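You operate a simulated robot arm through the tools that you are given. There is no shell and no other tool. Be economical: measure what you need, move in short steps, check, and stop when the job is done.

The job below is to be done with a simulated robot arm. You get a single attempt, and the scene is never put back.

## Task
Start the fume cupboard: fan and light on, sash at the green mark, air speed 0.7 m/s.
Fine: set the speed with the fan dial, on one of its marks; the taps end shut.

It is judged by the outcome, as a careful person would: the job done as asked, and still so three seconds after it is handed in. It fails if anything else is knocked over, pushed out of place, dropped, spilled or broken.

## Robot
A 7-joint arm with a two-finger parallel gripper, fixed in place. Base frame: the origin is at the foot of the arm, x ahead of it, y to its left, z up. Units: m, degrees, N and s.
With the tool pointing down near the work surface it reaches from about 0.46 to 0.92 m from the base axis. Its first joint turns from -115.0 to 115.0 degrees. Payload 3.91 kg.
The tool frame sits at the grasp point between the pads (the TCP): z along the fingers, y along the line on which they close. The tips reach 0.03 m beyond it. The gripper opens to 0.11 m. The fingers are 0.02 m wide and 0.01 m thick; the gripper's body (0.048 by 0.112 m) begins 0.055 m behind the TCP.
Orientation is that of the tool frame in the base frame, as a unit quaternion [x, y, z, w]. With the fingers straight down and closing along the base's y, the tool's x points along the base's -x, its y along +y and its z along -z.

## Interface
- The arm moves only by the tool jog_arm. Its argument "deltas" is text: rows parted by semicolons, each of 7 numbers parted by spaces: the shift along the tool's x, y, z in m, then the turn, a rotation vector about the tool's x, y, z in degrees, then the opening in per cent of the stroke, from 0 (shut) to 100 (fully open). In form: x y z wx wy wz hand; .... A call has 1 to 8 rows; each row shifts and turns the commanded pose from where the row before left it, along the tool's axes as they then stand. Rows are played at 5 a second. More than 0.05 m and 8.6 degrees between two rows, or a gripper value outside its range, and nothing of the call is played. Where a pose cannot be reached the arm comes as near as it can. A force on the tool above 50 N (or 10 N above the force at the start of the call, whichever is more), or a blocked arm, ends the call early, and 0.2 s more pass. The fingers move at their own pace (about 0.153 m/s each) and stop on an object; they squeeze with about 37 N. The grip force told is the motor's: it shows also when the fingers shut on nothing. Time passes only in rows, and 0.2 s behind the last, so rows that do not move let the fingers close. The reply holds the time, the measured pose of the TCP, the force on the tool along the base axes, the opening and the grip force, in the units named above and with some noise, with the torque about the TCP (base axes, N m) and any sound that the robot's microphone picked up.
- Cameras (640 x 400 px; columns grow to the right, rows downward): "scene" is fixed at [0.2199, 0.5014, 1.9806]; the picture's right is [-0.86, -0.51, 0.00], its down [-0.34, 0.58, -0.74] and it looks along [0.37, -0.64, -0.67] (base axes); focal length 356 px, centre (320, 200). "wrist" rides on the gripper at [0.072, 0.017, -0.103] in the tool frame; the picture's right is [-0.23, 0.97, 0.00], its down [-0.76, -0.18, -0.62] and it looks along [-0.61, -0.14, 0.78] (tool axes); focal length 222 px, centre (320, 200). There is no depth. A picture from a camera that has moved, and an enlarged one, comes with that camera's place and axes in the base frame and with its lens.
- camera(camera): a new picture of that camera. It takes no simulated time.
- move_column(by): slides the trunk up (or, below 0, down) by that many m; the arm rides with it, the base frame stays. It gives what a move gives, with no picture.
- enlarge(camera, box): a new picture of the part [left, top, right, bottom] of that camera's present view, enlarged. It takes no simulated time.
- close_job(): hands the job in; it is judged then, once.

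Go step by step. Nothing tells you positions but the pictures and the camera data: compare them with the known pose of the tool, close in by small moves and look again before you grip or let go. The budget is 120 turns and 68 pictures, counting those below and the enlarged ones. Unless the task says otherwise, let go and move clear before handing in, and close with one line.

The tools are called after "Emit:" as a command line: name --argument value ..., lists and objects as JSON in quotes. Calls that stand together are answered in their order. jog_arm: Moves the arm, as the interface text tells. Its arguments: {"type":"object","properties":{"deltas":{"type":"string"}},"required":["deltas"]} The other tools are called the same way: move_column (by) slides the trunk up or down; camera (camera) takes a picture; enlarge (camera, box) takes an enlarged picture of a part of a camera's view; close_job () hands the job in.

At the start:

```text
time_s: 0.0
ee_pos: [0.5964, -0.2976, 1.5837]
tool_rot: [0.001, 1.0, 0.001, 0.0]
force: [-0.8, 0.3, 0.3]
ft_torque: [-0.01, 0.0, -0.02]
width: 0.1101
grip_force: 0.0
trunk travel left (down, up): [-0.925, 0.065]
```

scene: 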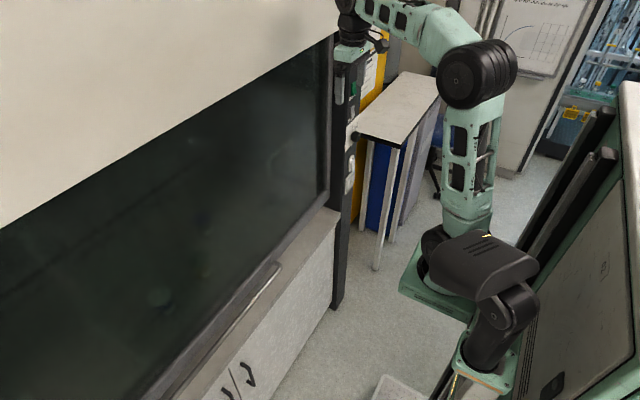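
wrist: 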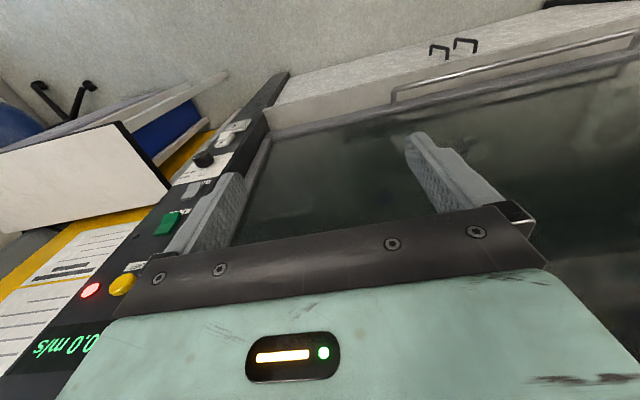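

I see a fume cupboard ahead (+x) with a control post on its right side (-y), carrying the display, lamps, a dial and switches. I'll look more closely first.

Emit:
enlarge --camera "scene" --box '[300, 20, 420, 220]'

Emit:
enlarge --camera "wrist" --box '[0, 60, 320, 400]'

```text
2.00 times, centred on (360, 120) of scene
camera zoom: at [0.2199, 0.5014, 1.9806], right [-0.86, -0.51, 0.0], down [-0.34, 0.58, -0.74], along [0.37, -0.64, -0.67], focal length 712 px, centre (240, 360)
```

zoom: 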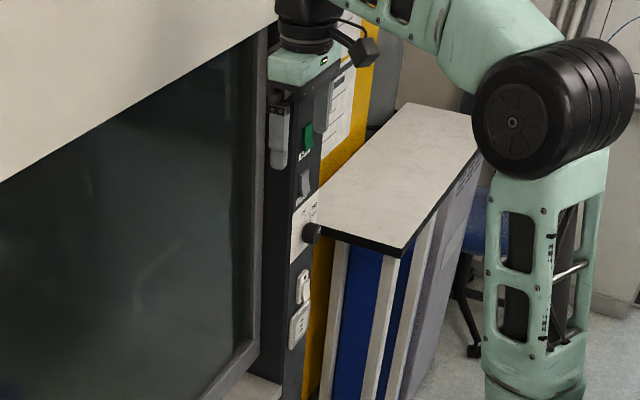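

```text
1.18 times, centred on (160, 230) of wrist
camera zoom: at [0.5235, -0.2796, 1.6861], right [0.23, 0.97, 0.0], down [0.76, -0.18, 0.62], along [0.61, -0.14, -0.78], focal length 261 px, centre (508, 165)
```

zoom: 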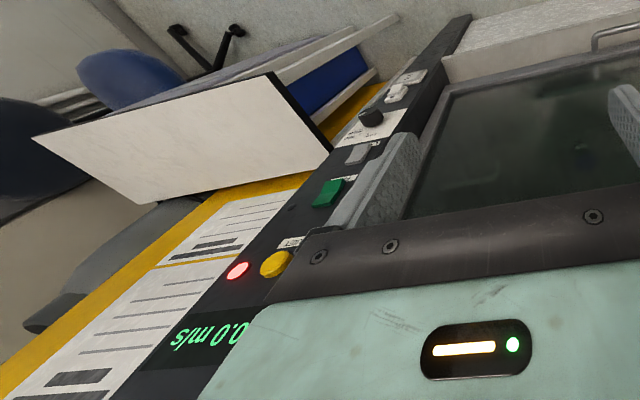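

The knob triangulates to about (0.67, -0.54, 1.29), so the panel faces -x at about x = 0.70. I'll pitch the tool to look squarely at the panel.

Emit:
jog_arm --deltas "0.03 0 0 0 0 0 50; 0 0 0 0 -8 0 0; 0 0 0 0 -8 0 0; 0 0 0 0 -8 0 0; 0 0 0 0 -8 0 0; 0 0 0 0 -8 0 0"

Emit:
camera --camera "wrist"

Emit:
camera --camera "scene"

```text
time_s: 1.4
ee_pos: [0.567, -0.2984, 1.583]
tool_rot: [0.001, 0.939, 0.0, 0.343]
force: [0.5, -1.0, 0.4]
ft_torque: [0.0, 0.0, 0.01]
width: 0.0
grip_force: 36.5
trunk travel left (down, up): [-0.925, 0.065]
```

```text
63 pictures are left
camera wrist: at [0.4445, -0.28, 1.6147], right [0.18, 0.97, 0.15], down [0.18, -0.18, 0.97], along [0.97, -0.14, -0.21], focal length 222 px, centre (320, 200)
```

wrist: 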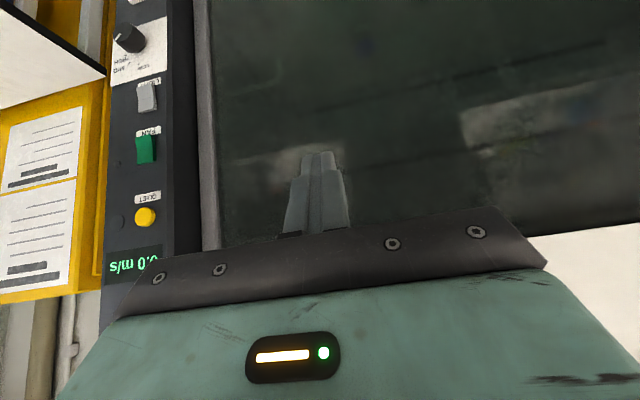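

```text
62 pictures are left
```

scene: 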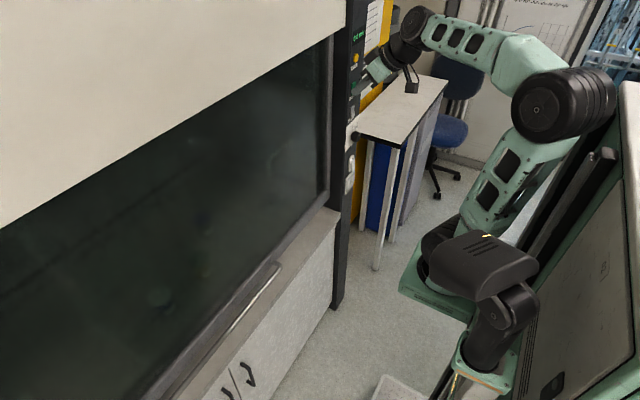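

Picture is upside down: from the top, display, QUIET button, FAN (green), LIGHT (grey), then the dial. I'll enlarge, and lower the column to see the rest of the post and the taps.

Emit:
enlarge --camera "wrist" --box '[90, 0, 240, 280]'

Emit:
move_column --by -0.3

Emit:
camera --camera "wrist"

Emit:
camera --camera "scene"

```text
1.43 times, centred on (165, 140) of wrist
camera zoom: at [0.4445, -0.28, 1.6147], right [0.18, 0.97, 0.15], down [0.18, -0.18, 0.97], along [0.97, -0.14, -0.21], focal length 317 px, centre (541, 286)
```

zoom: 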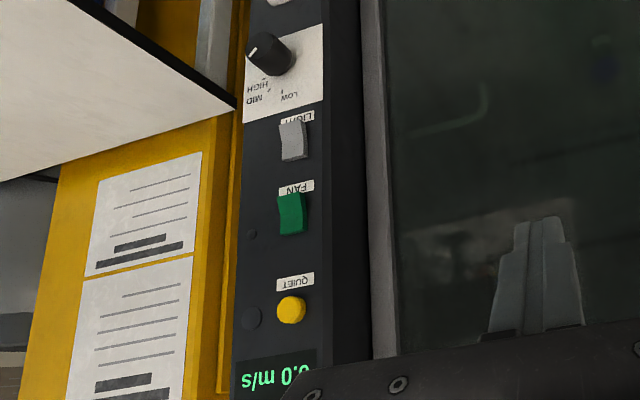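

```text
time_s: 4.4
ee_pos: [0.5667, -0.2989, 1.2824]
tool_rot: [0.001, 0.94, -0.001, 0.341]
force: [0.2, 0.1, -0.2]
ft_torque: [0.0, 0.01, -0.03]
width: 0.0002
grip_force: 37.1
trunk travel left (down, up): [-0.625, 0.365]
```

```text
60 pictures are left
camera wrist: at [0.4444, -0.28, 1.3149], right [0.18, 0.97, 0.15], down [0.18, -0.18, 0.97], along [0.97, -0.14, -0.21], focal length 222 px, centre (320, 200)
```

wrist: 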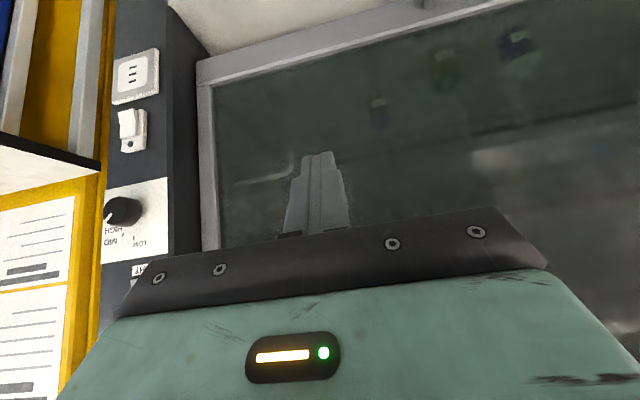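

```text
59 pictures are left
```

scene: 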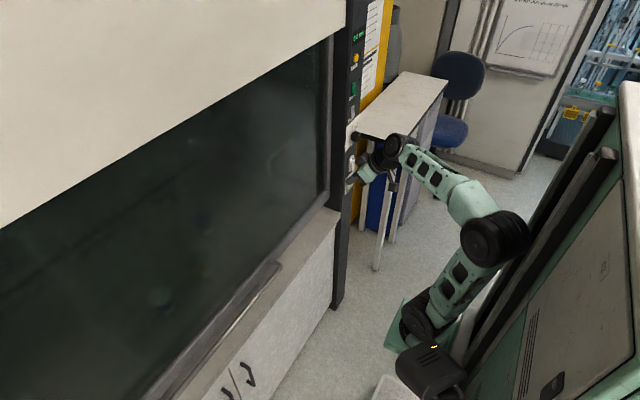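

Below the dial are a wall switch and a socket. Now I'll look for the taps, the sash handle and the green mark: I'll move left along y with the camera.

Emit:
jog_arm --deltas "0 0.05 0 0 0 0 0; 0 0.05 0 0 0 0 0; 0 0.05 0 0 0 0 0; 0 0.05 0 0 0 0 0; 0 0.05 0 0 0 0 0; 0 0.05 0 0 0 0 0; 0 0.05 0 0 0 0 0; 0 0.05 0 0 0 0 0"

Emit:
camera --camera "wrist"

Emit:
camera --camera "scene"

```text
time_s: 6.2
ee_pos: [0.6172, 0.0735, 1.2406]
tool_rot: [0.001, 0.94, 0.0, 0.342]
force: [-0.2, 0.2, -0.1]
ft_torque: [0.03, -0.01, 0.02]
width: 0.0002
grip_force: 37.4
out of reach, approached as far as the arm can: row 1, 2, 3, 4
trunk travel left (down, up): [-0.625, 0.365]
```

```text
58 pictures are left
camera wrist: at [0.496, 0.0915, 1.2736], right [0.17, 0.97, 0.15], down [0.18, -0.18, 0.97], along [0.97, -0.14, -0.21], focal length 222 px, centre (320, 200)
```

wrist: 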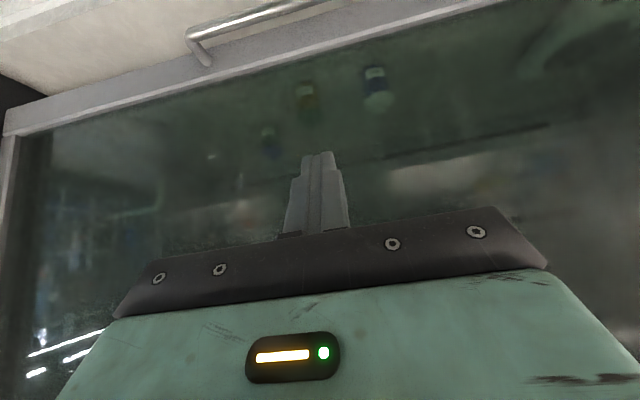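

```text
57 pictures are left
```

scene: 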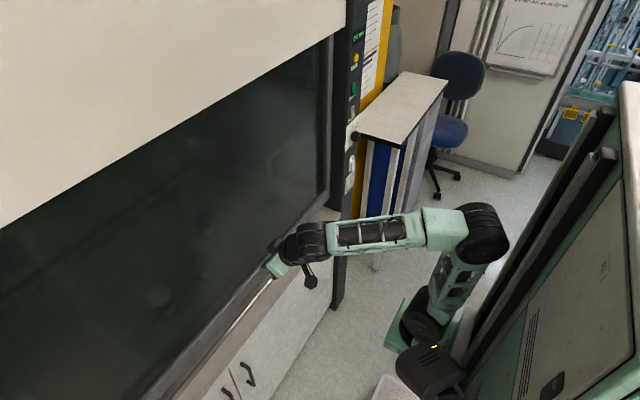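

The taps seem to be behind the glass; I'll check them once the light is on. The panel estimates are FAN ≈ (0.71,-0.57,1.43), LIGHT ≈ (0.71,-0.57,1.34) and dial ≈ (0.69,-0.58,1.235). I'll back off and go to a viewing spot in front of the panel.

Emit:
jog_arm --deltas "0 0 -0.04 0 0 0 0; 0 0 -0.04 0 0 0 0; 0 0 -0.04 0 0 0 0; 0 -0.05 0 0 0 0 0; 0 -0.05 0 0 0 0 0; 0 -0.05 0 0 0 0 0; 0 -0.05 0 0 0 0 0; 0 -0.05 0 0 0 0 0"

Emit:
move_column --by 0.1

Emit:
jog_arm --deltas "0 -0.05 0 0 0 0 0; 0 -0.05 0 0 0 0 0; 0 -0.05 0 0 -8 0 0; 0 -0.05 0 0 -8 0 0; 0 -0.05 0 0 -8 0 0; 0 0 0 0 -8 0 0"

Emit:
camera --camera "wrist"

```text
time_s: 8.0
ee_pos: [0.5867, -0.0078, 1.2787]
tool_rot: [0.0, 0.94, 0.0, 0.342]
force: [-0.4, 1.1, 0.8]
ft_torque: [-0.04, -0.01, -0.04]
width: 0.0001
grip_force: 37.2
out of reach, approached as far as the arm can: row 4, 5, 6, 7, 8
trunk travel left (down, up): [-0.625, 0.365]
```

```text
time_s: 9.3
ee_pos: [0.5876, -0.0086, 1.3781]
tool_rot: [0.001, 0.94, 0.0, 0.342]
force: [0.5, -0.7, 1.5]
ft_torque: [-0.01, -0.04, 0.01]
width: 0.0
grip_force: 36.8
trunk travel left (down, up): [-0.725, 0.265]
```

```text
time_s: 10.7
ee_pos: [0.6506, -0.2342, 1.33]
tool_rot: [-0.005, 0.832, 0.0, 0.555]
force: [-0.4, 0.8, 0.1]
ft_torque: [-0.04, 0.04, -0.01]
width: 0.0
grip_force: 36.7
out of reach, approached as far as the arm can: row 1, 2, 3, 6
trunk travel left (down, up): [-0.725, 0.265]
```

```text
56 pictures are left
camera wrist: at [0.5263, -0.2171, 1.3024], right [0.08, 0.98, 0.2], down [-0.28, -0.18, 0.94], along [0.96, -0.13, 0.26], focal length 222 px, centre (320, 200)
```

wrist: 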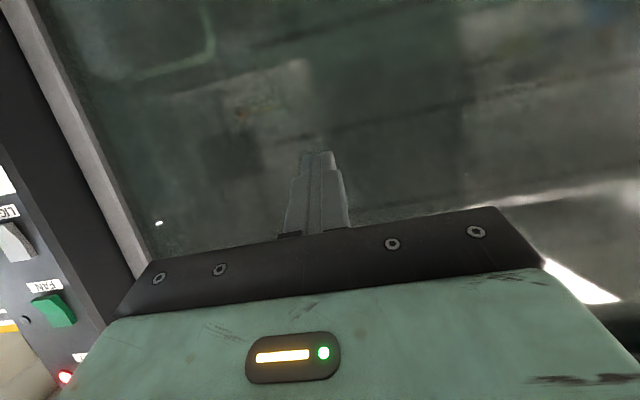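

The arm meets its inner limit when close in; further right has more room. I'll keep going right while backing off a little.

Emit:
jog_arm --deltas "0 -0.04 -0.02 0 0 0 0; 0 -0.04 -0.02 0 0 0 0; 0 -0.05 0 0 0 0 0; 0 -0.05 0 0 0 0 0; 0 -0.05 0 0 0 0 0; 0 -0.03 0 0 0 0 0"

Emit:
camera --camera "wrist"

```text
time_s: 12.1
ee_pos: [0.6053, -0.5061, 1.3531]
tool_rot: [-0.004, 0.827, 0.007, 0.561]
force: [-0.5, 0.1, 1.1]
ft_torque: [-0.01, 0.02, 0.01]
width: 0.0
grip_force: 37.1
trunk travel left (down, up): [-0.725, 0.265]
```

```text
55 pictures are left
camera wrist: at [0.4826, -0.4888, 1.3237], right [0.07, 0.97, 0.22], down [-0.3, -0.19, 0.94], along [0.95, -0.13, 0.27], focal length 222 px, centre (320, 200)
```

wrist: 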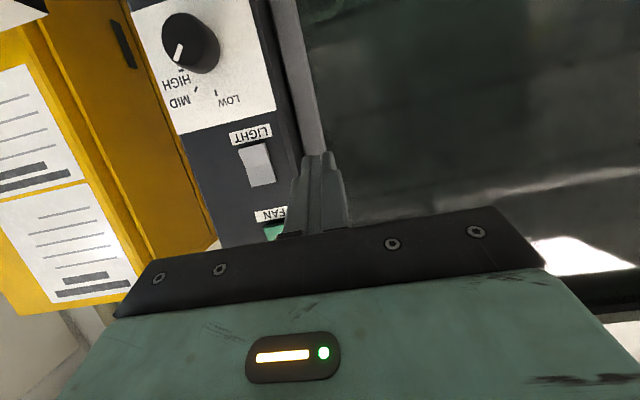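

Emit:
enlarge --camera "wrist" --box '[130, 0, 290, 100]'

Emit:
enlarge --camera "wrist" --box '[210, 120, 330, 240]'

```text
4.00 times, centred on (210, 50) of wrist
camera zoom: at [0.4826, -0.4888, 1.3237], right [0.07, 0.97, 0.22], down [-0.3, -0.19, 0.94], along [0.95, -0.13, 0.27], focal length 888 px, centre (760, 800)
```

zoom: 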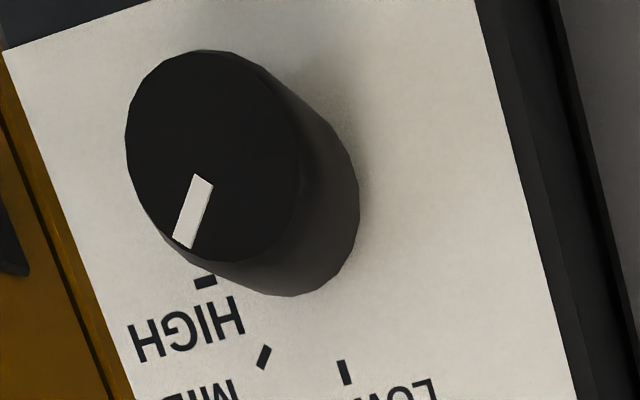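

```text
3.33 times, centred on (270, 180) of wrist
camera zoom: at [0.4826, -0.4888, 1.3237], right [0.07, 0.97, 0.22], down [-0.3, -0.19, 0.94], along [0.95, -0.13, 0.27], focal length 740 px, centre (487, 267)
```

zoom: 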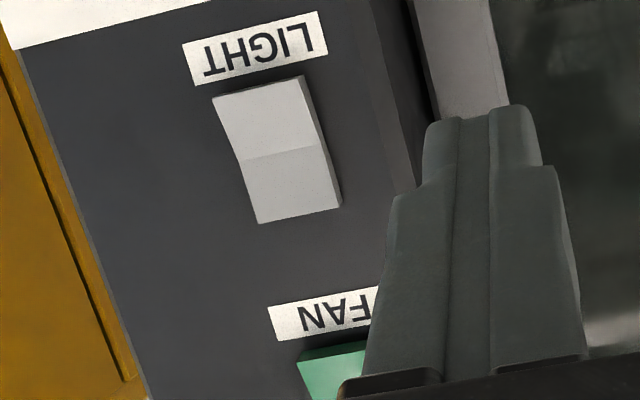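

The panel plane is at x ≈ 0.71. I'll move in front of the LIGHT rocker's lower half and stop just short of it.

Emit:
jog_arm --deltas "0.014 -0.035 0.006 0 0 0 0; 0.014 -0.035 0.005 0 0 0 0; -0.01 0 0.025 0 0 0 0; 0 0 0 0 0 0 0"

Emit:
camera --camera "wrist"

```text
time_s: 13.1
ee_pos: [0.635, -0.5759, 1.3155]
tool_rot: [-0.004, 0.827, 0.008, 0.561]
force: [0.2, -0.3, -0.6]
ft_torque: [-0.02, 0.02, 0.02]
width: 0.0
grip_force: 37.4
trunk travel left (down, up): [-0.725, 0.265]
```

```text
52 pictures are left
camera wrist: at [0.5123, -0.5603, 1.2866], right [0.07, 0.97, 0.22], down [-0.29, -0.19, 0.94], along [0.95, -0.13, 0.27], focal length 222 px, centre (320, 200)
```

wrist: 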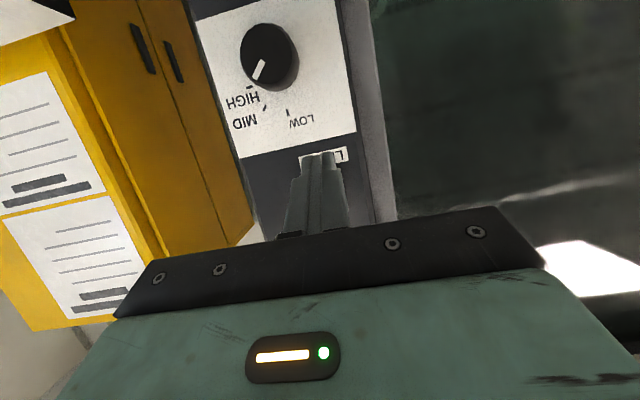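

Aligned in y. I'll raise 12 mm to the rocker's lower half and press gently.

Emit:
jog_arm --deltas "-0.011 0 -0.0044 0 0 0 0; -0.0056 0 0.014 0 0 0 0; -0.0037 0 0.0093 0 0 0 0; -0.0019 0 0.0046 0 0 0 0; -0.0019 0 0.0046 0 0 0 0; -0.0019 0 0.0046 0 0 0 0;  -0.0019 0 0.0046 0 0 0 0"

```text
time_s: 14.7
ee_pos: [0.6784, -0.5765, 1.3303]
tool_rot: [-0.005, 0.827, 0.009, 0.562]
force: [-2.1, 0.3, 0.5]
ft_torque: [-0.03, 0.01, 0.02]
width: 0.0001
grip_force: 37.2
trunk travel left (down, up): [-0.725, 0.265]
```

Emit:
jog_arm --deltas "-0.0015 0 0.0037 0 0 0 0; -0.0015 0 0.0037 0 0 0 0"

Emit:
camera --camera "scene"

```text
time_s: 15.3
ee_pos: [0.6807, -0.5772, 1.3303]
tool_rot: [-0.002, 0.828, 0.007, 0.56]
force: [-48.8, 17.9, -8.7]
ft_torque: [0.18, 0.37, 0.58]
width: 0.0
grip_force: 36.5
trunk travel left (down, up): [-0.725, 0.265]
```

```text
51 pictures are left
```

scene: 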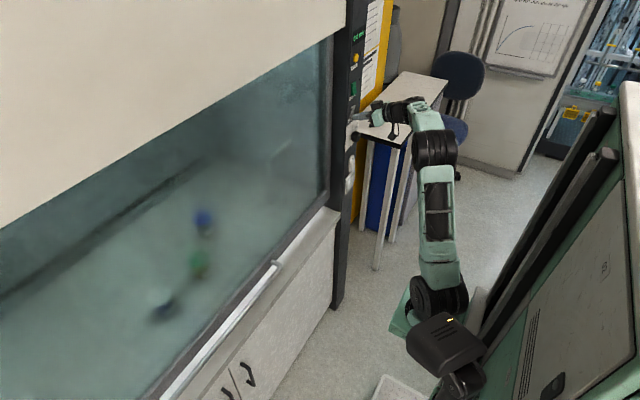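

Pressing the lower half turned the light on. I'll back off and rise to the FAN rocker.

Emit:
jog_arm --deltas "0.0093 0 -0.023 0 0 0 0; 0.0093 0 -0.023 0 0 0 0; -0.037 0 -0.0148 0 0 0 0; -0.0279 0 -0.0111 0 0 0 0; 0 0 0 0 0 0 0"

Emit:
camera --camera "wrist"

```text
time_s: 16.5
ee_pos: [0.6359, -0.5756, 1.4016]
tool_rot: [-0.004, 0.827, 0.007, 0.562]
force: [0.2, -0.1, -0.9]
ft_torque: [-0.05, -0.01, 0.0]
width: 0.0
grip_force: 37.5
trunk travel left (down, up): [-0.725, 0.265]
```

```text
50 pictures are left
camera wrist: at [0.5137, -0.5592, 1.3726], right [0.07, 0.97, 0.22], down [-0.29, -0.19, 0.94], along [0.95, -0.13, 0.27], focal length 222 px, centre (320, 200)
```

wrist: 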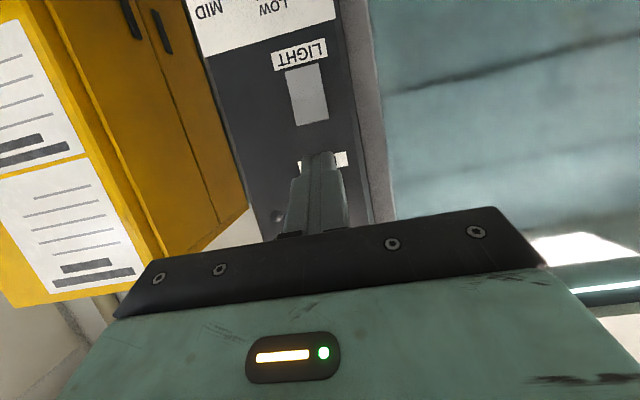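

Same relation to the FAN label as I had with LIGHT, so I repeat the same motion.

Emit:
jog_arm --deltas "-0.011 0 -0.0044 0 0 0 0; -0.0056 0 0.014 0 0 0 0; -0.0037 0 0.0093 0 0 0 0; -0.0019 0 0.0046 0 0 0 0; -0.0019 0 0.0046 0 0 0 0; -0.0019 0 0.0046 0 0 0 0;  -0.0019 0 0.0046 0 0 0 0; -0.0015 0 0.0037 0 0 0 0"

Emit:
jog_arm --deltas "-0.0011 0 0.0028 0 0 0 0; 0 0 0 0 0 0 0"

Emit:
enlarge --camera "scene" --box '[320, 0, 400, 200]'

```text
time_s: 18.3
ee_pos: [0.6822, -0.5759, 1.4143]
tool_rot: [-0.003, 0.828, 0.007, 0.561]
force: [-40.5, 15.0, -8.9]
ft_torque: [-0.06, 0.36, 0.49]
width: 0.0001
grip_force: 36.9
trunk travel left (down, up): [-0.725, 0.265]
```

```text
time_s: 18.6
ee_pos: [0.6812, -0.5775, 1.4141]
tool_rot: [-0.003, 0.829, 0.006, 0.559]
force: [-28.9, 9.9, 0.7]
ft_torque: [-0.08, 0.04, 0.27]
width: 0.0001
grip_force: 37.3
trunk travel left (down, up): [-0.725, 0.265]
stopped in row 1: the force on the tool passed its limit at 59 N (the readings are from after the stop); the commanded pose is now the measured one
```

```text
2.00 times, centred on (360, 100) of scene
camera zoom: at [0.2199, 0.5014, 1.9806], right [-0.86, -0.51, 0.0], down [-0.34, 0.58, -0.74], along [0.37, -0.64, -0.67], focal length 712 px, centre (240, 400)
```

zoom: 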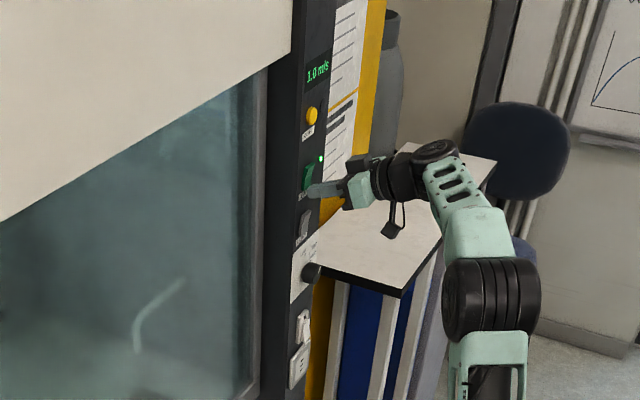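

Fan is on and reads 1.0 m/s. I'll back off and look for the green sash mark and the taps.

Emit:
jog_arm --deltas "0.0093 0 -0.023 0 0 0 0; 0.0093 0 -0.023 0 0 0 0; 0.0093 0 -0.023 0 0 0 0"

Emit:
enlarge --camera "scene" --box '[140, 120, 380, 400]'

Emit:
enlarge --camera "scene" --box '[290, 0, 390, 210]'

```text
time_s: 19.4
ee_pos: [0.6138, -0.5777, 1.4116]
tool_rot: [-0.004, 0.829, 0.008, 0.559]
force: [1.0, 0.7, 0.0]
ft_torque: [0.01, 0.01, 0.0]
width: 0.0
grip_force: 37.0
trunk travel left (down, up): [-0.725, 0.265]
```

```text
1.43 times, centred on (260, 260) of scene
camera zoom: at [0.2199, 0.5014, 1.9806], right [-0.86, -0.51, 0.0], down [-0.34, 0.58, -0.74], along [0.37, -0.64, -0.67], focal length 509 px, centre (406, 114)
```

zoom: 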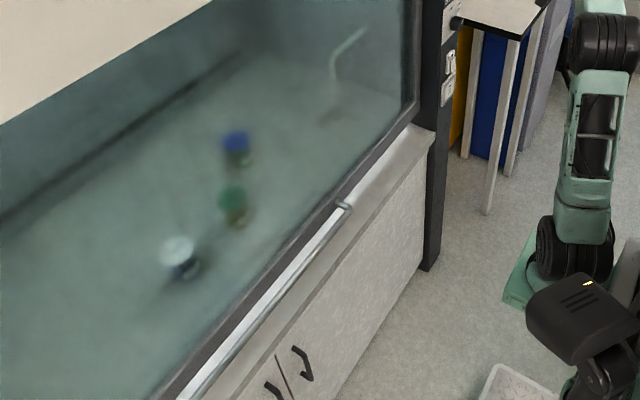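

```text
1.90 times, centred on (340, 105) of scene
camera zoom: at [0.2199, 0.5014, 1.9806], right [-0.86, -0.51, 0.0], down [-0.34, 0.58, -0.74], along [0.37, -0.64, -0.67], focal length 678 px, centre (282, 381)
```

zoom: 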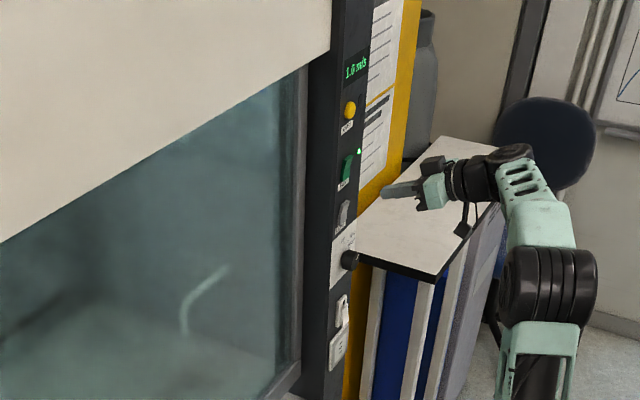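

The bottles stand inside the cupboard, and the handle bar's right end is near (0.77,-0.12,0.92). No green mark is visible yet, so I'll pitch the tool down and move left to see the left post.

Emit:
jog_arm --deltas "0 0 0 0 8 0 0; 0 0.05 0 0 8 0 0; 0 0.05 0 0 8 0 0; 0 0.05 0 0 8 0 0; 0 0.05 0 0 0 0 0; 0 0.05 0 0 0 0 0; 0 0.05 0 0 0 0 0; 0 0.05 0 0 0 0 0"

Emit:
jog_arm --deltas "0 0.05 0 0 0 0 0; 0 0.05 0 0 0 0 0; 0 0.05 0 0 0 0 0; 0 0.05 0 0 0 0 0; 0 0.05 0 0 0 0 0; 0 0.05 0 0 0 0 0; 0 0.05 0 0 0 0 0"

Emit:
camera --camera "wrist"

```text
time_s: 21.2
ee_pos: [0.6075, -0.2269, 1.4115]
tool_rot: [-0.005, 0.951, 0.007, 0.308]
force: [0.3, -0.2, 0.0]
ft_torque: [0.04, 0.03, 0.06]
width: 0.0
grip_force: 36.9
trunk travel left (down, up): [-0.725, 0.265]
```

```text
time_s: 22.8
ee_pos: [0.6049, 0.1215, 1.4176]
tool_rot: [-0.005, 0.951, 0.007, 0.309]
force: [-0.9, -0.1, 0.3]
ft_torque: [0.0, -0.01, 0.0]
width: 0.0001
grip_force: 37.1
trunk travel left (down, up): [-0.725, 0.265]
```

```text
46 pictures are left
camera wrist: at [0.4853, 0.138, 1.4598], right [0.17, 0.97, 0.14], down [0.25, -0.18, 0.95], along [0.95, -0.13, -0.28], focal length 222 px, centre (320, 200)
```

wrist: 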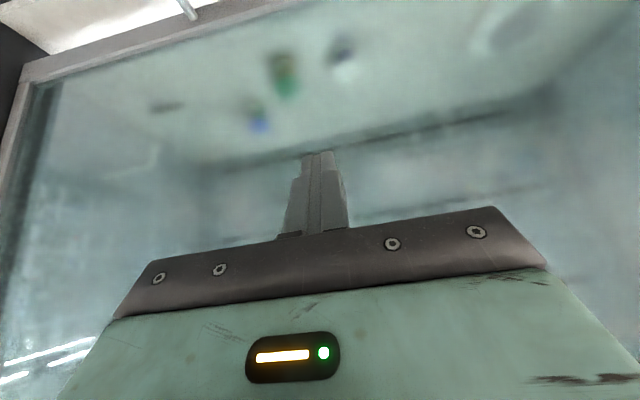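

Emit:
jog_arm --deltas "0 0.05 0 0 0 0 0; 0 0.05 0 0 0 0 0; 0 0.05 0 0 0 0 0; 0 0.04 0 -4.7 0 -6.5 0; 0 0.04 0 -4.7 0 -6.5 0; 0 0.03 0 -4.7 0 -6.5 0; 0 0.03 0 -4.7 0 -6.5 0"

Emit:
camera --camera "wrist"

```text
time_s: 24.4
ee_pos: [0.5725, 0.4073, 1.4191]
tool_rot: [-0.268, 0.912, 0.091, 0.297]
force: [-0.1, -0.2, 0.4]
ft_torque: [0.05, -0.01, -0.01]
width: 0.0003
grip_force: 36.4
trunk travel left (down, up): [-0.725, 0.265]
```

```text
45 pictures are left
camera wrist: at [0.4631, 0.3582, 1.4594], right [-0.37, 0.92, 0.14], down [0.31, -0.02, 0.95], along [0.87, 0.4, -0.27], focal length 222 px, centre (320, 200)
```

wrist: 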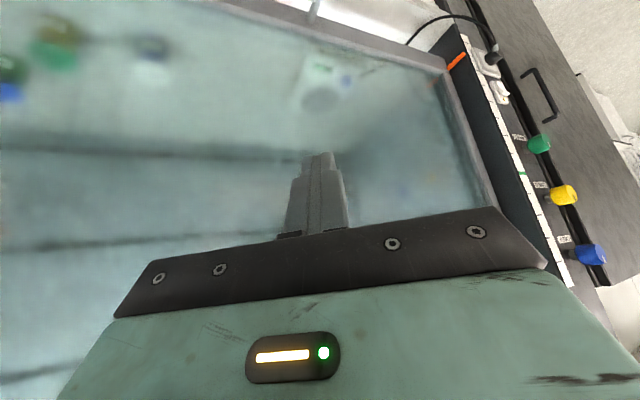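

The left post has a white scale with a green mark, an orange pointer on the sash and three coloured taps. I'll zoom in.

Emit:
enlarge --camera "wrist" --box '[400, 0, 640, 150]'

Emit:
enlarge --camera "wrist" --box '[440, 120, 640, 290]'

```text
2.67 times, centred on (520, 75) of wrist
camera zoom: at [0.4631, 0.3582, 1.4594], right [-0.37, 0.92, 0.14], down [0.31, -0.02, 0.95], along [0.87, 0.4, -0.27], focal length 592 px, centre (-213, 533)
```

zoom: 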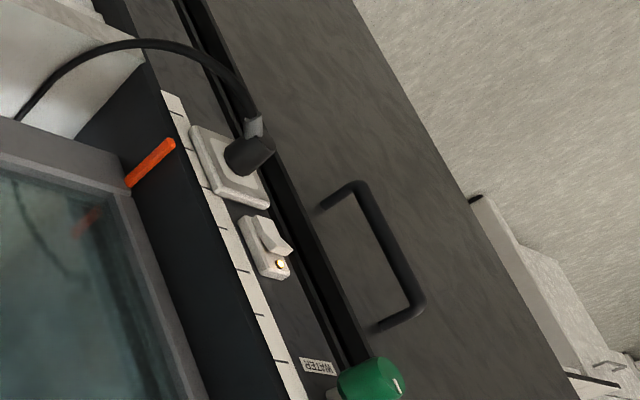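

```text
2.35 times, centred on (540, 205) of wrist
camera zoom: at [0.4631, 0.3582, 1.4594], right [-0.37, 0.92, 0.14], down [0.31, -0.02, 0.95], along [0.87, 0.4, -0.27], focal length 523 px, centre (-198, 188)
```

zoom: 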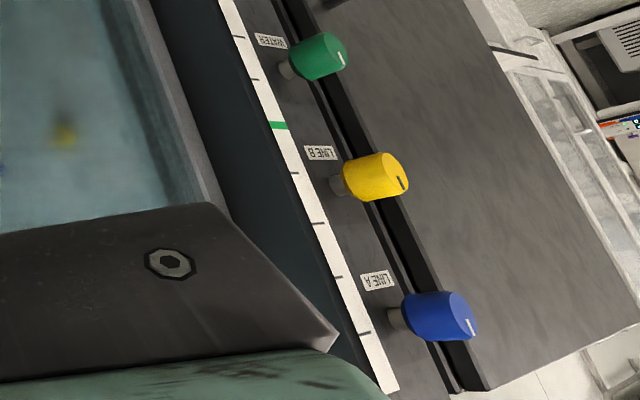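

I measure the scale mark at z ≈ 1.33 on the left post (y ≈ 0.97) and the sash pointer at z ≈ 0.98, so the sash must go up about 0.35 m. I'll square the tool, then check the tap pointers up close.

Emit:
jog_arm --deltas "0 0.03 0 4.7 0 6.5 0; 0 0.03 0 4.7 0 6.5 0; 0 0.03 0 4.7 0 6.5 0; 0 0.03 0 4.7 0 6.5 0; 0 0.05 0 0 -8 0 0; 0 0.05 0 0 -8 0 0; 0 0 0 0 -8 0 0; 0 0 0 0 -8 0 0"

Emit:
camera --camera "wrist"

```text
time_s: 26.4
ee_pos: [0.5772, 0.4481, 1.3854]
tool_rot: [0.051, 0.826, -0.023, 0.561]
force: [-0.1, 0.4, 0.1]
ft_torque: [-0.03, 0.03, -0.04]
width: 0.0001
grip_force: 36.9
out of reach, approached as far as the arm can: row 2, 3, 4, 5
trunk travel left (down, up): [-0.725, 0.265]
stopped in row 8: the arm was blocked; the commanded pose is now the measured one
```

```text
42 pictures are left
camera wrist: at [0.4561, 0.4802, 1.3566], right [0.19, 0.95, 0.23], down [-0.32, -0.16, 0.94], along [0.93, -0.25, 0.27], focal length 222 px, centre (320, 200)
```

wrist: 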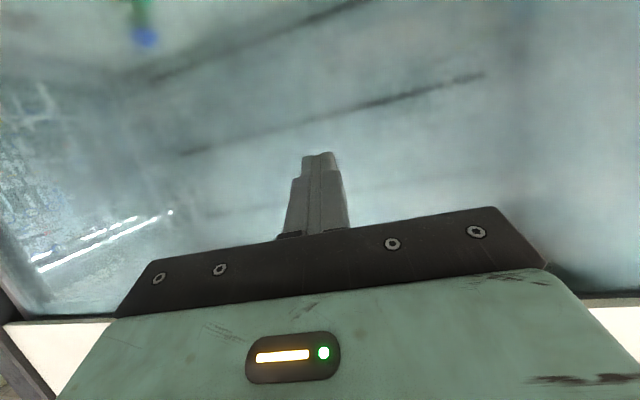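

Emit:
camera --camera "scene"

```text
41 pictures are left
```

scene: 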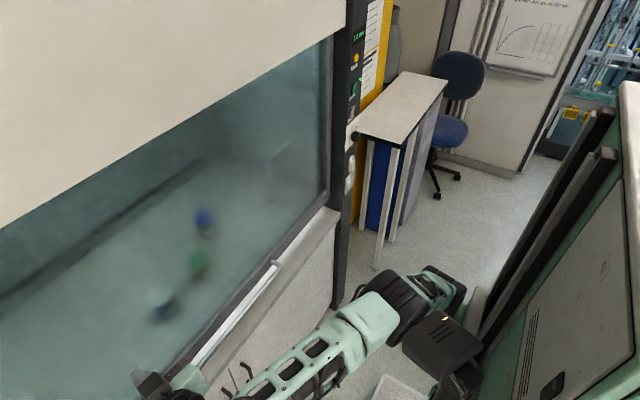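

The far-left pose runs into a joint limit, so I'll work nearer the middle of the bar. I'll retreat to y ≈ 0.2, lower the column, then roll so the fingers close vertically on the bar and the camera faces the scale.

Emit:
jog_arm --deltas "0 -0.05 0 0 4 0 0; 0 -0.05 0 0 4 0 0; 0 -0.05 0 0 0 0 0; 0 -0.05 0 0 0 0 0; 0 -0.04 0.02 0 0 0 0"

Emit:
move_column --by -0.3

```text
time_s: 27.6
ee_pos: [0.5639, 0.2107, 1.3694]
tool_rot: [0.048, 0.864, -0.018, 0.501]
force: [-0.2, 0.6, -0.5]
ft_torque: [-0.04, -0.02, -0.05]
width: 0.0
grip_force: 36.9
trunk travel left (down, up): [-0.725, 0.265]
```

```text
time_s: 30.6
ee_pos: [0.5639, 0.2099, 1.0691]
tool_rot: [0.049, 0.864, -0.019, 0.501]
force: [-0.4, -0.4, -0.1]
ft_torque: [0.0, -0.01, 0.02]
width: 0.0002
grip_force: 36.8
trunk travel left (down, up): [-0.425, 0.565]
```

Emit:
jog_arm --deltas "0 0 0 0 0 -8.2 0; 0 0 0 0 0 -8.2 0; 0 0 0 0 0 -8.2 0; 0 0 0 0 0 -8.2 0; 0 0 0 0 0 -8.2 0; 0 0 0 0 0 -8.2 0; 0 0 0 0 0 -8.2 0; 0 0 0 0 0 -8.2 0"

Emit:
jog_arm --deltas "0 0 0 0 0 -8.2 0; 0 0 0 0 0 -8.2 0; 0 0 0 0 0 -8.2 50; 0 0 0 0 0 0 50"

Emit:
camera --camera "wrist"

```text
time_s: 32.4
ee_pos: [0.5651, 0.2092, 1.0705]
tool_rot: [-0.428, 0.752, -0.288, 0.41]
force: [-0.2, -0.1, -0.3]
ft_torque: [0.02, 0.02, 0.01]
width: 0.0
grip_force: 36.6
trunk travel left (down, up): [-0.425, 0.565]
```

```text
time_s: 33.4
ee_pos: [0.5645, 0.21, 1.0696]
tool_rot: [-0.578, 0.644, -0.368, 0.339]
force: [0.0, -0.2, 0.4]
ft_torque: [0.01, 0.0, 0.0]
width: 0.055
grip_force: 0.0
trunk travel left (down, up): [-0.425, 0.565]
```

```text
40 pictures are left
camera wrist: at [0.4595, 0.1483, 1.1051], right [-0.46, 0.28, -0.84], down [-0.37, 0.8, 0.47], along [0.81, 0.53, -0.26], focal length 222 px, centre (320, 200)
```

wrist: 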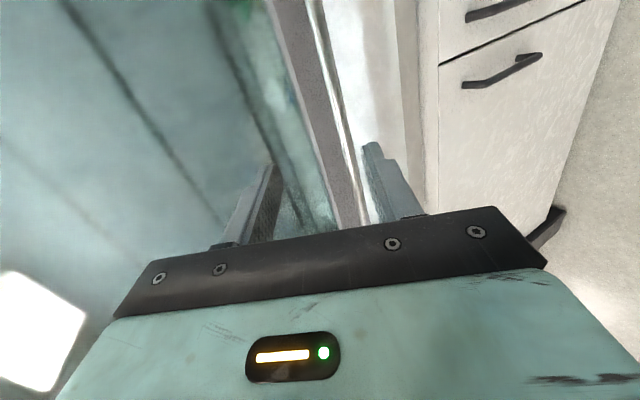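

Fingers now close near-vertically and are 30° below level. I'll level the tool and advance a little.

Emit:
jog_arm --deltas "0 0 0.025 8 0 0 50; 0 0 0.025 8 0 0 50; 0 0 0.025 8 0 0 50; 0 0 0.025 4 0 0 50; 0 0 0 0 0 0 50"

Emit:
camera --camera "wrist"

Emit:
camera --camera "scene"

```text
time_s: 34.6
ee_pos: [0.6594, 0.2016, 1.0395]
tool_rot: [-0.478, 0.536, -0.513, 0.47]
force: [0.3, -0.3, 0.5]
ft_torque: [0.01, 0.01, 0.01]
width: 0.055
grip_force: 0.0
trunk travel left (down, up): [-0.425, 0.565]
```

```text
39 pictures are left
camera wrist: at [0.5491, 0.1415, 1.0253], right [-0.01, 0.24, -0.97], down [-0.54, 0.82, 0.21], along [0.84, 0.52, 0.12], focal length 222 px, centre (320, 200)
```

wrist: 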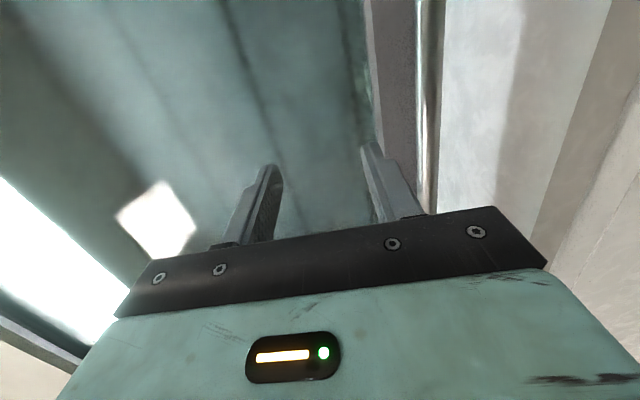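

```text
38 pictures are left
```

scene: 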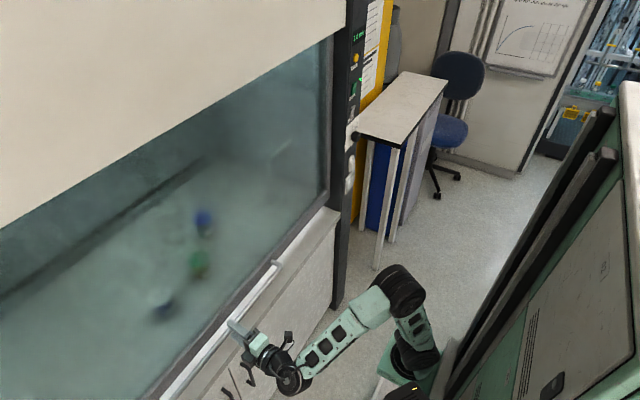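

I place the bar at x ≈ 0.762, z ≈ 0.932, just above the sill. I'll lower partway and check the clearance below the bar before gripping.

Emit:
move_column --by -0.09

Emit:
jog_arm --deltas "0 0 0 0 0 0 36; 0 0 0 0 0 0 36"

Emit:
camera --camera "wrist"

Emit:
enlarge --camera "scene" --box '[160, 230, 320, 400]'

```text
time_s: 35.9
ee_pos: [0.6601, 0.2012, 0.9506]
tool_rot: [-0.479, 0.536, -0.513, 0.47]
force: [0.1, 0.2, 0.0]
ft_torque: [0.03, -0.04, -0.01]
width: 0.0549
grip_force: 0.1
trunk travel left (down, up): [-0.335, 0.655]
```

```text
time_s: 36.5
ee_pos: [0.6601, 0.2005, 0.9503]
tool_rot: [-0.479, 0.537, -0.512, 0.47]
force: [-0.1, -0.5, 0.7]
ft_torque: [0.0, 0.05, -0.03]
width: 0.0396
grip_force: 0.0
trunk travel left (down, up): [-0.335, 0.655]
```

```text
37 pictures are left
camera wrist: at [0.5489, 0.1414, 0.9355], right [-0.01, 0.24, -0.97], down [-0.54, 0.82, 0.21], along [0.84, 0.52, 0.12], focal length 222 px, centre (320, 200)
```

wrist: 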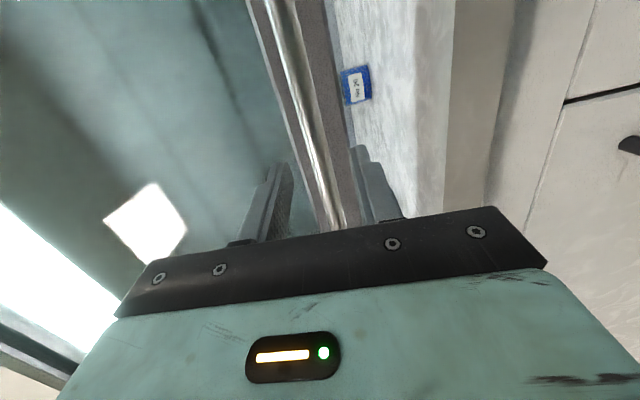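

```text
2.35 times, centred on (240, 315) of scene
camera zoom: at [0.2199, 0.5014, 1.9806], right [-0.86, -0.51, 0.0], down [-0.34, 0.58, -0.74], along [0.37, -0.64, -0.67], focal length 838 px, centre (508, -71)
```

zoom: 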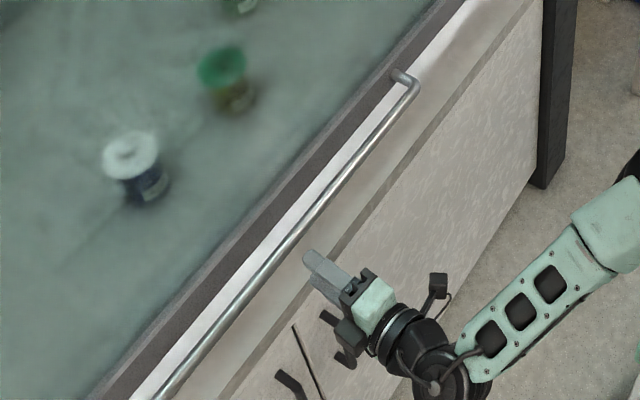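

Emit:
enlarge --camera "wrist" --box '[240, 0, 480, 220]'

```text
1.82 times, centred on (360, 110) of wrist
camera zoom: at [0.5489, 0.1414, 0.9355], right [-0.01, 0.24, -0.97], down [-0.54, 0.82, 0.21], along [0.84, 0.52, 0.12], focal length 404 px, centre (247, 364)
```

zoom: 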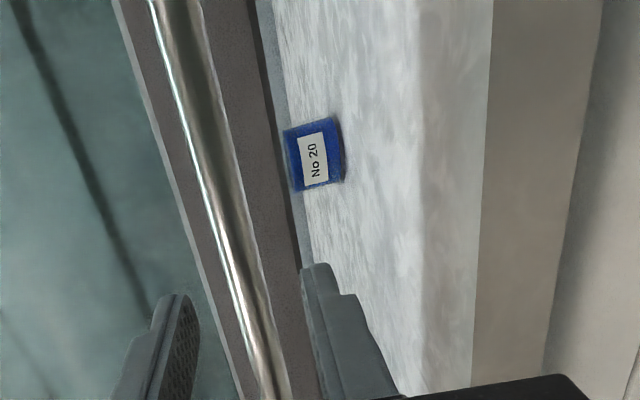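

The gap under the sash gives the lower finger room. I'll advance with the fingers straddling the bar.

Emit:
jog_arm --deltas "0 0 0.02 0 0 0 40; 0 0 0.02 0 0 0 40; 0 0 0.01 0 0 0 40; 0 0 0 0 0 0 40"

Emit:
enlarge --camera "wrist" --box '[200, 0, 480, 240]'

Emit:
enlarge --camera "scene" --box '[160, 280, 280, 400]'

```text
time_s: 37.5
ee_pos: [0.7094, 0.1974, 0.9487]
tool_rot: [-0.479, 0.536, -0.513, 0.469]
force: [0.3, 1.2, 0.8]
ft_torque: [0.02, 0.01, 0.02]
width: 0.0438
grip_force: 0.1
trunk travel left (down, up): [-0.335, 0.655]
```

```text
1.67 times, centred on (340, 120) of wrist
camera zoom: at [0.5988, 0.1377, 0.9334], right [-0.01, 0.24, -0.97], down [-0.54, 0.82, 0.21], along [0.84, 0.52, 0.12], focal length 370 px, centre (287, 333)
```

zoom: 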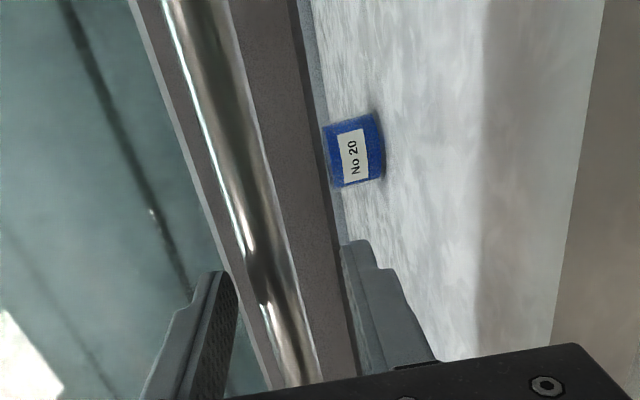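

```text
3.33 times, centred on (220, 340) of scene
camera zoom: at [0.2199, 0.5014, 1.9806], right [-0.86, -0.51, 0.0], down [-0.34, 0.58, -0.74], along [0.37, -0.64, -0.67], focal length 1187 px, centre (653, -267)
```

zoom: 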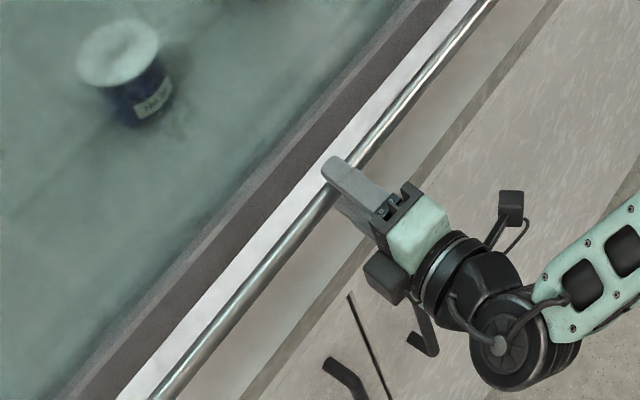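

The bar is centred vertically between the fingers; I'll go 12 mm further and close.

Emit:
jog_arm --deltas "0 0 0.012 0 0 0 40; 0 0 0 0 0 0 25; 0 0 0 0 0 0 10; 0 0 0 0 0 0 0; 0 0 0 0 0 0 0"

Emit:
camera --camera "wrist"

```text
time_s: 38.7
ee_pos: [0.7208, 0.1969, 0.9471]
tool_rot: [-0.479, 0.536, -0.513, 0.469]
force: [1.0, 0.7, 4.3]
ft_torque: [-1.0, -0.02, -0.02]
width: 0.0176
grip_force: 44.6
trunk travel left (down, up): [-0.335, 0.655]
```

```text
32 pictures are left
camera wrist: at [0.6103, 0.1364, 0.9329], right [-0.01, 0.24, -0.97], down [-0.54, 0.82, 0.21], along [0.84, 0.52, 0.12], focal length 222 px, centre (320, 200)
```

wrist: 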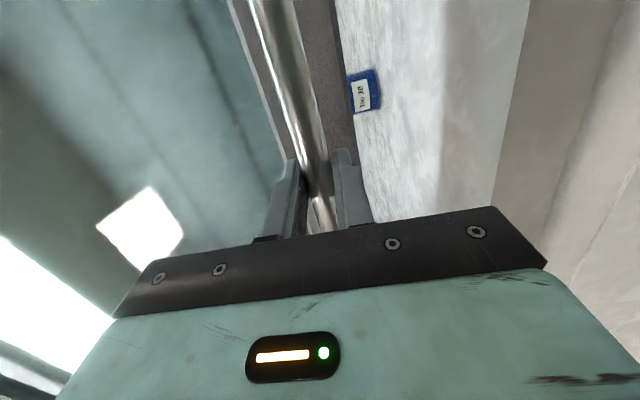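

The bar is gripped (18 mm). I'll test-lift with the column by 3 cm.

Emit:
move_column --by 0.03

```text
time_s: 39.4
ee_pos: [0.721, 0.1969, 0.9795]
tool_rot: [-0.478, 0.535, -0.514, 0.47]
force: [-1.6, 1.5, 4.4]
ft_torque: [-0.82, -0.33, 0.02]
width: 0.0177
grip_force: 45.0
trunk travel left (down, up): [-0.365, 0.625]
```

Light load, moving freely. I'll lift most of the way.

Emit:
move_column --by 0.27

Emit:
camera --camera "wrist"

Emit:
camera --camera "scene"

```text
time_s: 42.2
ee_pos: [0.7212, 0.197, 1.2479]
tool_rot: [-0.479, 0.536, -0.513, 0.47]
force: [-1.9, -1.0, 0.4]
ft_torque: [-0.97, 0.07, 0.19]
width: 0.0177
grip_force: 44.6
trunk travel left (down, up): [-0.635, 0.355]
```

```text
31 pictures are left
camera wrist: at [0.6104, 0.1364, 1.2336], right [-0.01, 0.24, -0.97], down [-0.54, 0.82, 0.21], along [0.84, 0.52, 0.12], focal length 222 px, centre (320, 200)
```

wrist: 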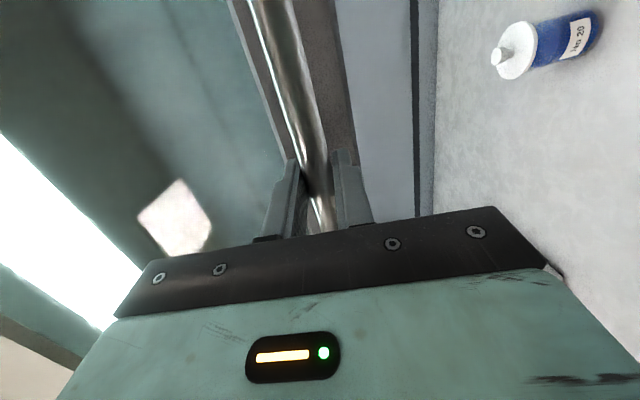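

```text
30 pictures are left
```

scene: 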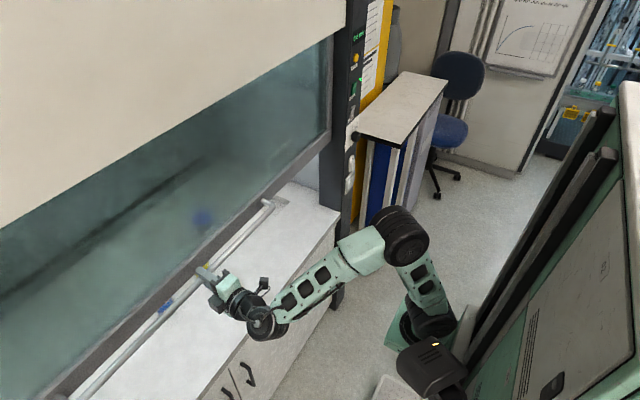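

The sash moves freely. I'll raise it another 3.5 cm, then open the fingers and watch whether it holds.

Emit:
move_column --by 0.035

Emit:
jog_arm --deltas "0 0 0 0 0 0 5; 0 0 0 0 0 0 22; 0 0 0 0 0 0 22; 0 0 0 0 0 0 22; 0 0 0 0 0 0 22"

Emit:
enlarge --camera "wrist" --box '[200, 0, 480, 240]'

```text
time_s: 43.0
ee_pos: [0.721, 0.1963, 1.2837]
tool_rot: [-0.478, 0.536, -0.513, 0.47]
force: [0.4, 0.7, 3.0]
ft_torque: [-0.85, -0.32, -0.01]
width: 0.0177
grip_force: 45.2
trunk travel left (down, up): [-0.67, 0.32]
```

```text
time_s: 44.2
ee_pos: [0.7213, 0.1959, 1.2818]
tool_rot: [-0.479, 0.536, -0.514, 0.469]
force: [0.2, 1.4, -0.4]
ft_torque: [-0.02, 0.0, 0.01]
width: 0.0241
grip_force: 0.0
trunk travel left (down, up): [-0.67, 0.32]
```

```text
1.67 times, centred on (340, 120) of wrist
camera zoom: at [0.6103, 0.1364, 1.2679], right [-0.01, 0.24, -0.97], down [-0.54, 0.82, 0.21], along [0.84, 0.52, 0.12], focal length 370 px, centre (287, 333)
```

zoom: 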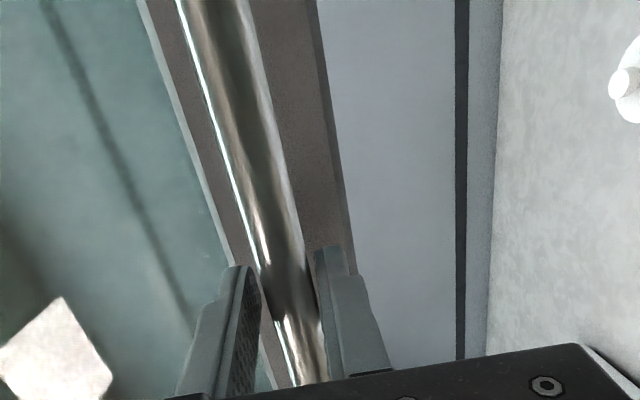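

The sash holds with the fingers loose. I'll back out and yaw left to view the scale and pointer level-on.

Emit:
jog_arm --deltas "0 0 0 0 0 0 40; 0 0 0 0 0 0 40; 0 0 -0.03 0 0 0 40; 0 0 -0.03 0 0 0 40; 0 0 0 0 -8 0 40; 0 0 0 0 -8 0 40; 0 0 0 0 -8 0 40; 0 0 0 0 -8 0 40"

Emit:
camera --camera "wrist"

```text
time_s: 46.0
ee_pos: [0.6617, 0.2027, 1.2849]
tool_rot: [0.602, -0.386, 0.361, -0.599]
force: [0.6, -0.4, -1.0]
ft_torque: [0.03, -0.01, -0.02]
width: 0.0441
grip_force: 0.0
trunk travel left (down, up): [-0.67, 0.32]
```

```text
28 pictures are left
camera wrist: at [0.6006, 0.0936, 1.2677], right [-0.13, 0.22, -0.97], down [-0.89, 0.4, 0.21], along [0.44, 0.89, 0.14], focal length 222 px, centre (320, 200)
```

wrist: 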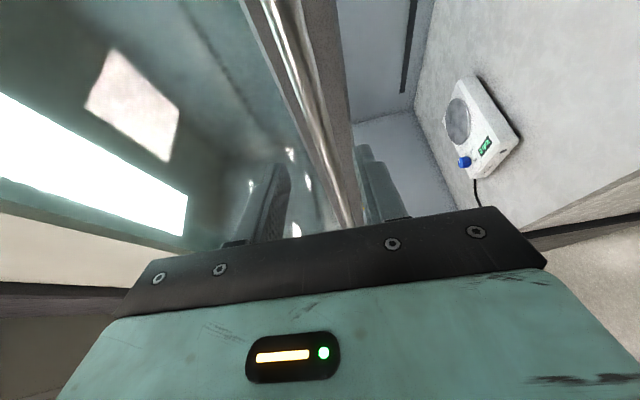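

Emit:
jog_arm --deltas "0 0 0 0 -8 0 60; 0 0 0 0 -8 0 60; 0 0 0 0 -8 0 60; 0 0 0 0 -8 0 60; 0 0 0 0 -6 0 60"

Emit:
camera --camera "wrist"

```text
time_s: 47.2
ee_pos: [0.6641, 0.2202, 1.2399]
tool_rot: [0.674, -0.314, 0.287, -0.604]
force: [-3.0, 0.6, 1.4]
ft_torque: [-0.1, 0.04, -0.22]
width: 0.066
grip_force: 0.0
out of reach, approached as far as the arm can: row 1, 2, 3, 4
trunk travel left (down, up): [-0.67, 0.32]
```

```text
27 pictures are left
camera wrist: at [0.6299, 0.0986, 1.2342], right [-0.22, 0.11, -0.97], down [-0.95, 0.2, 0.24], along [0.22, 0.97, 0.06], focal length 222 px, centre (320, 200)
```

wrist: 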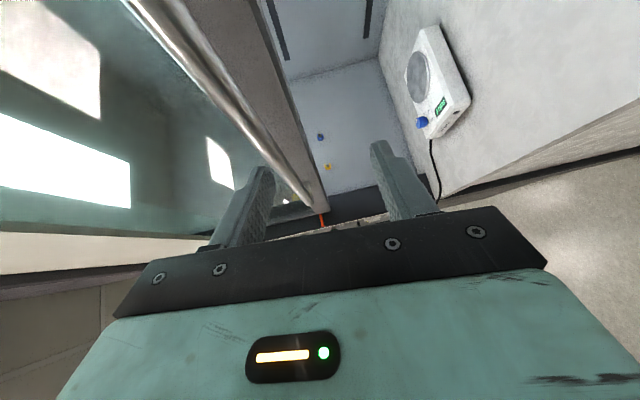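

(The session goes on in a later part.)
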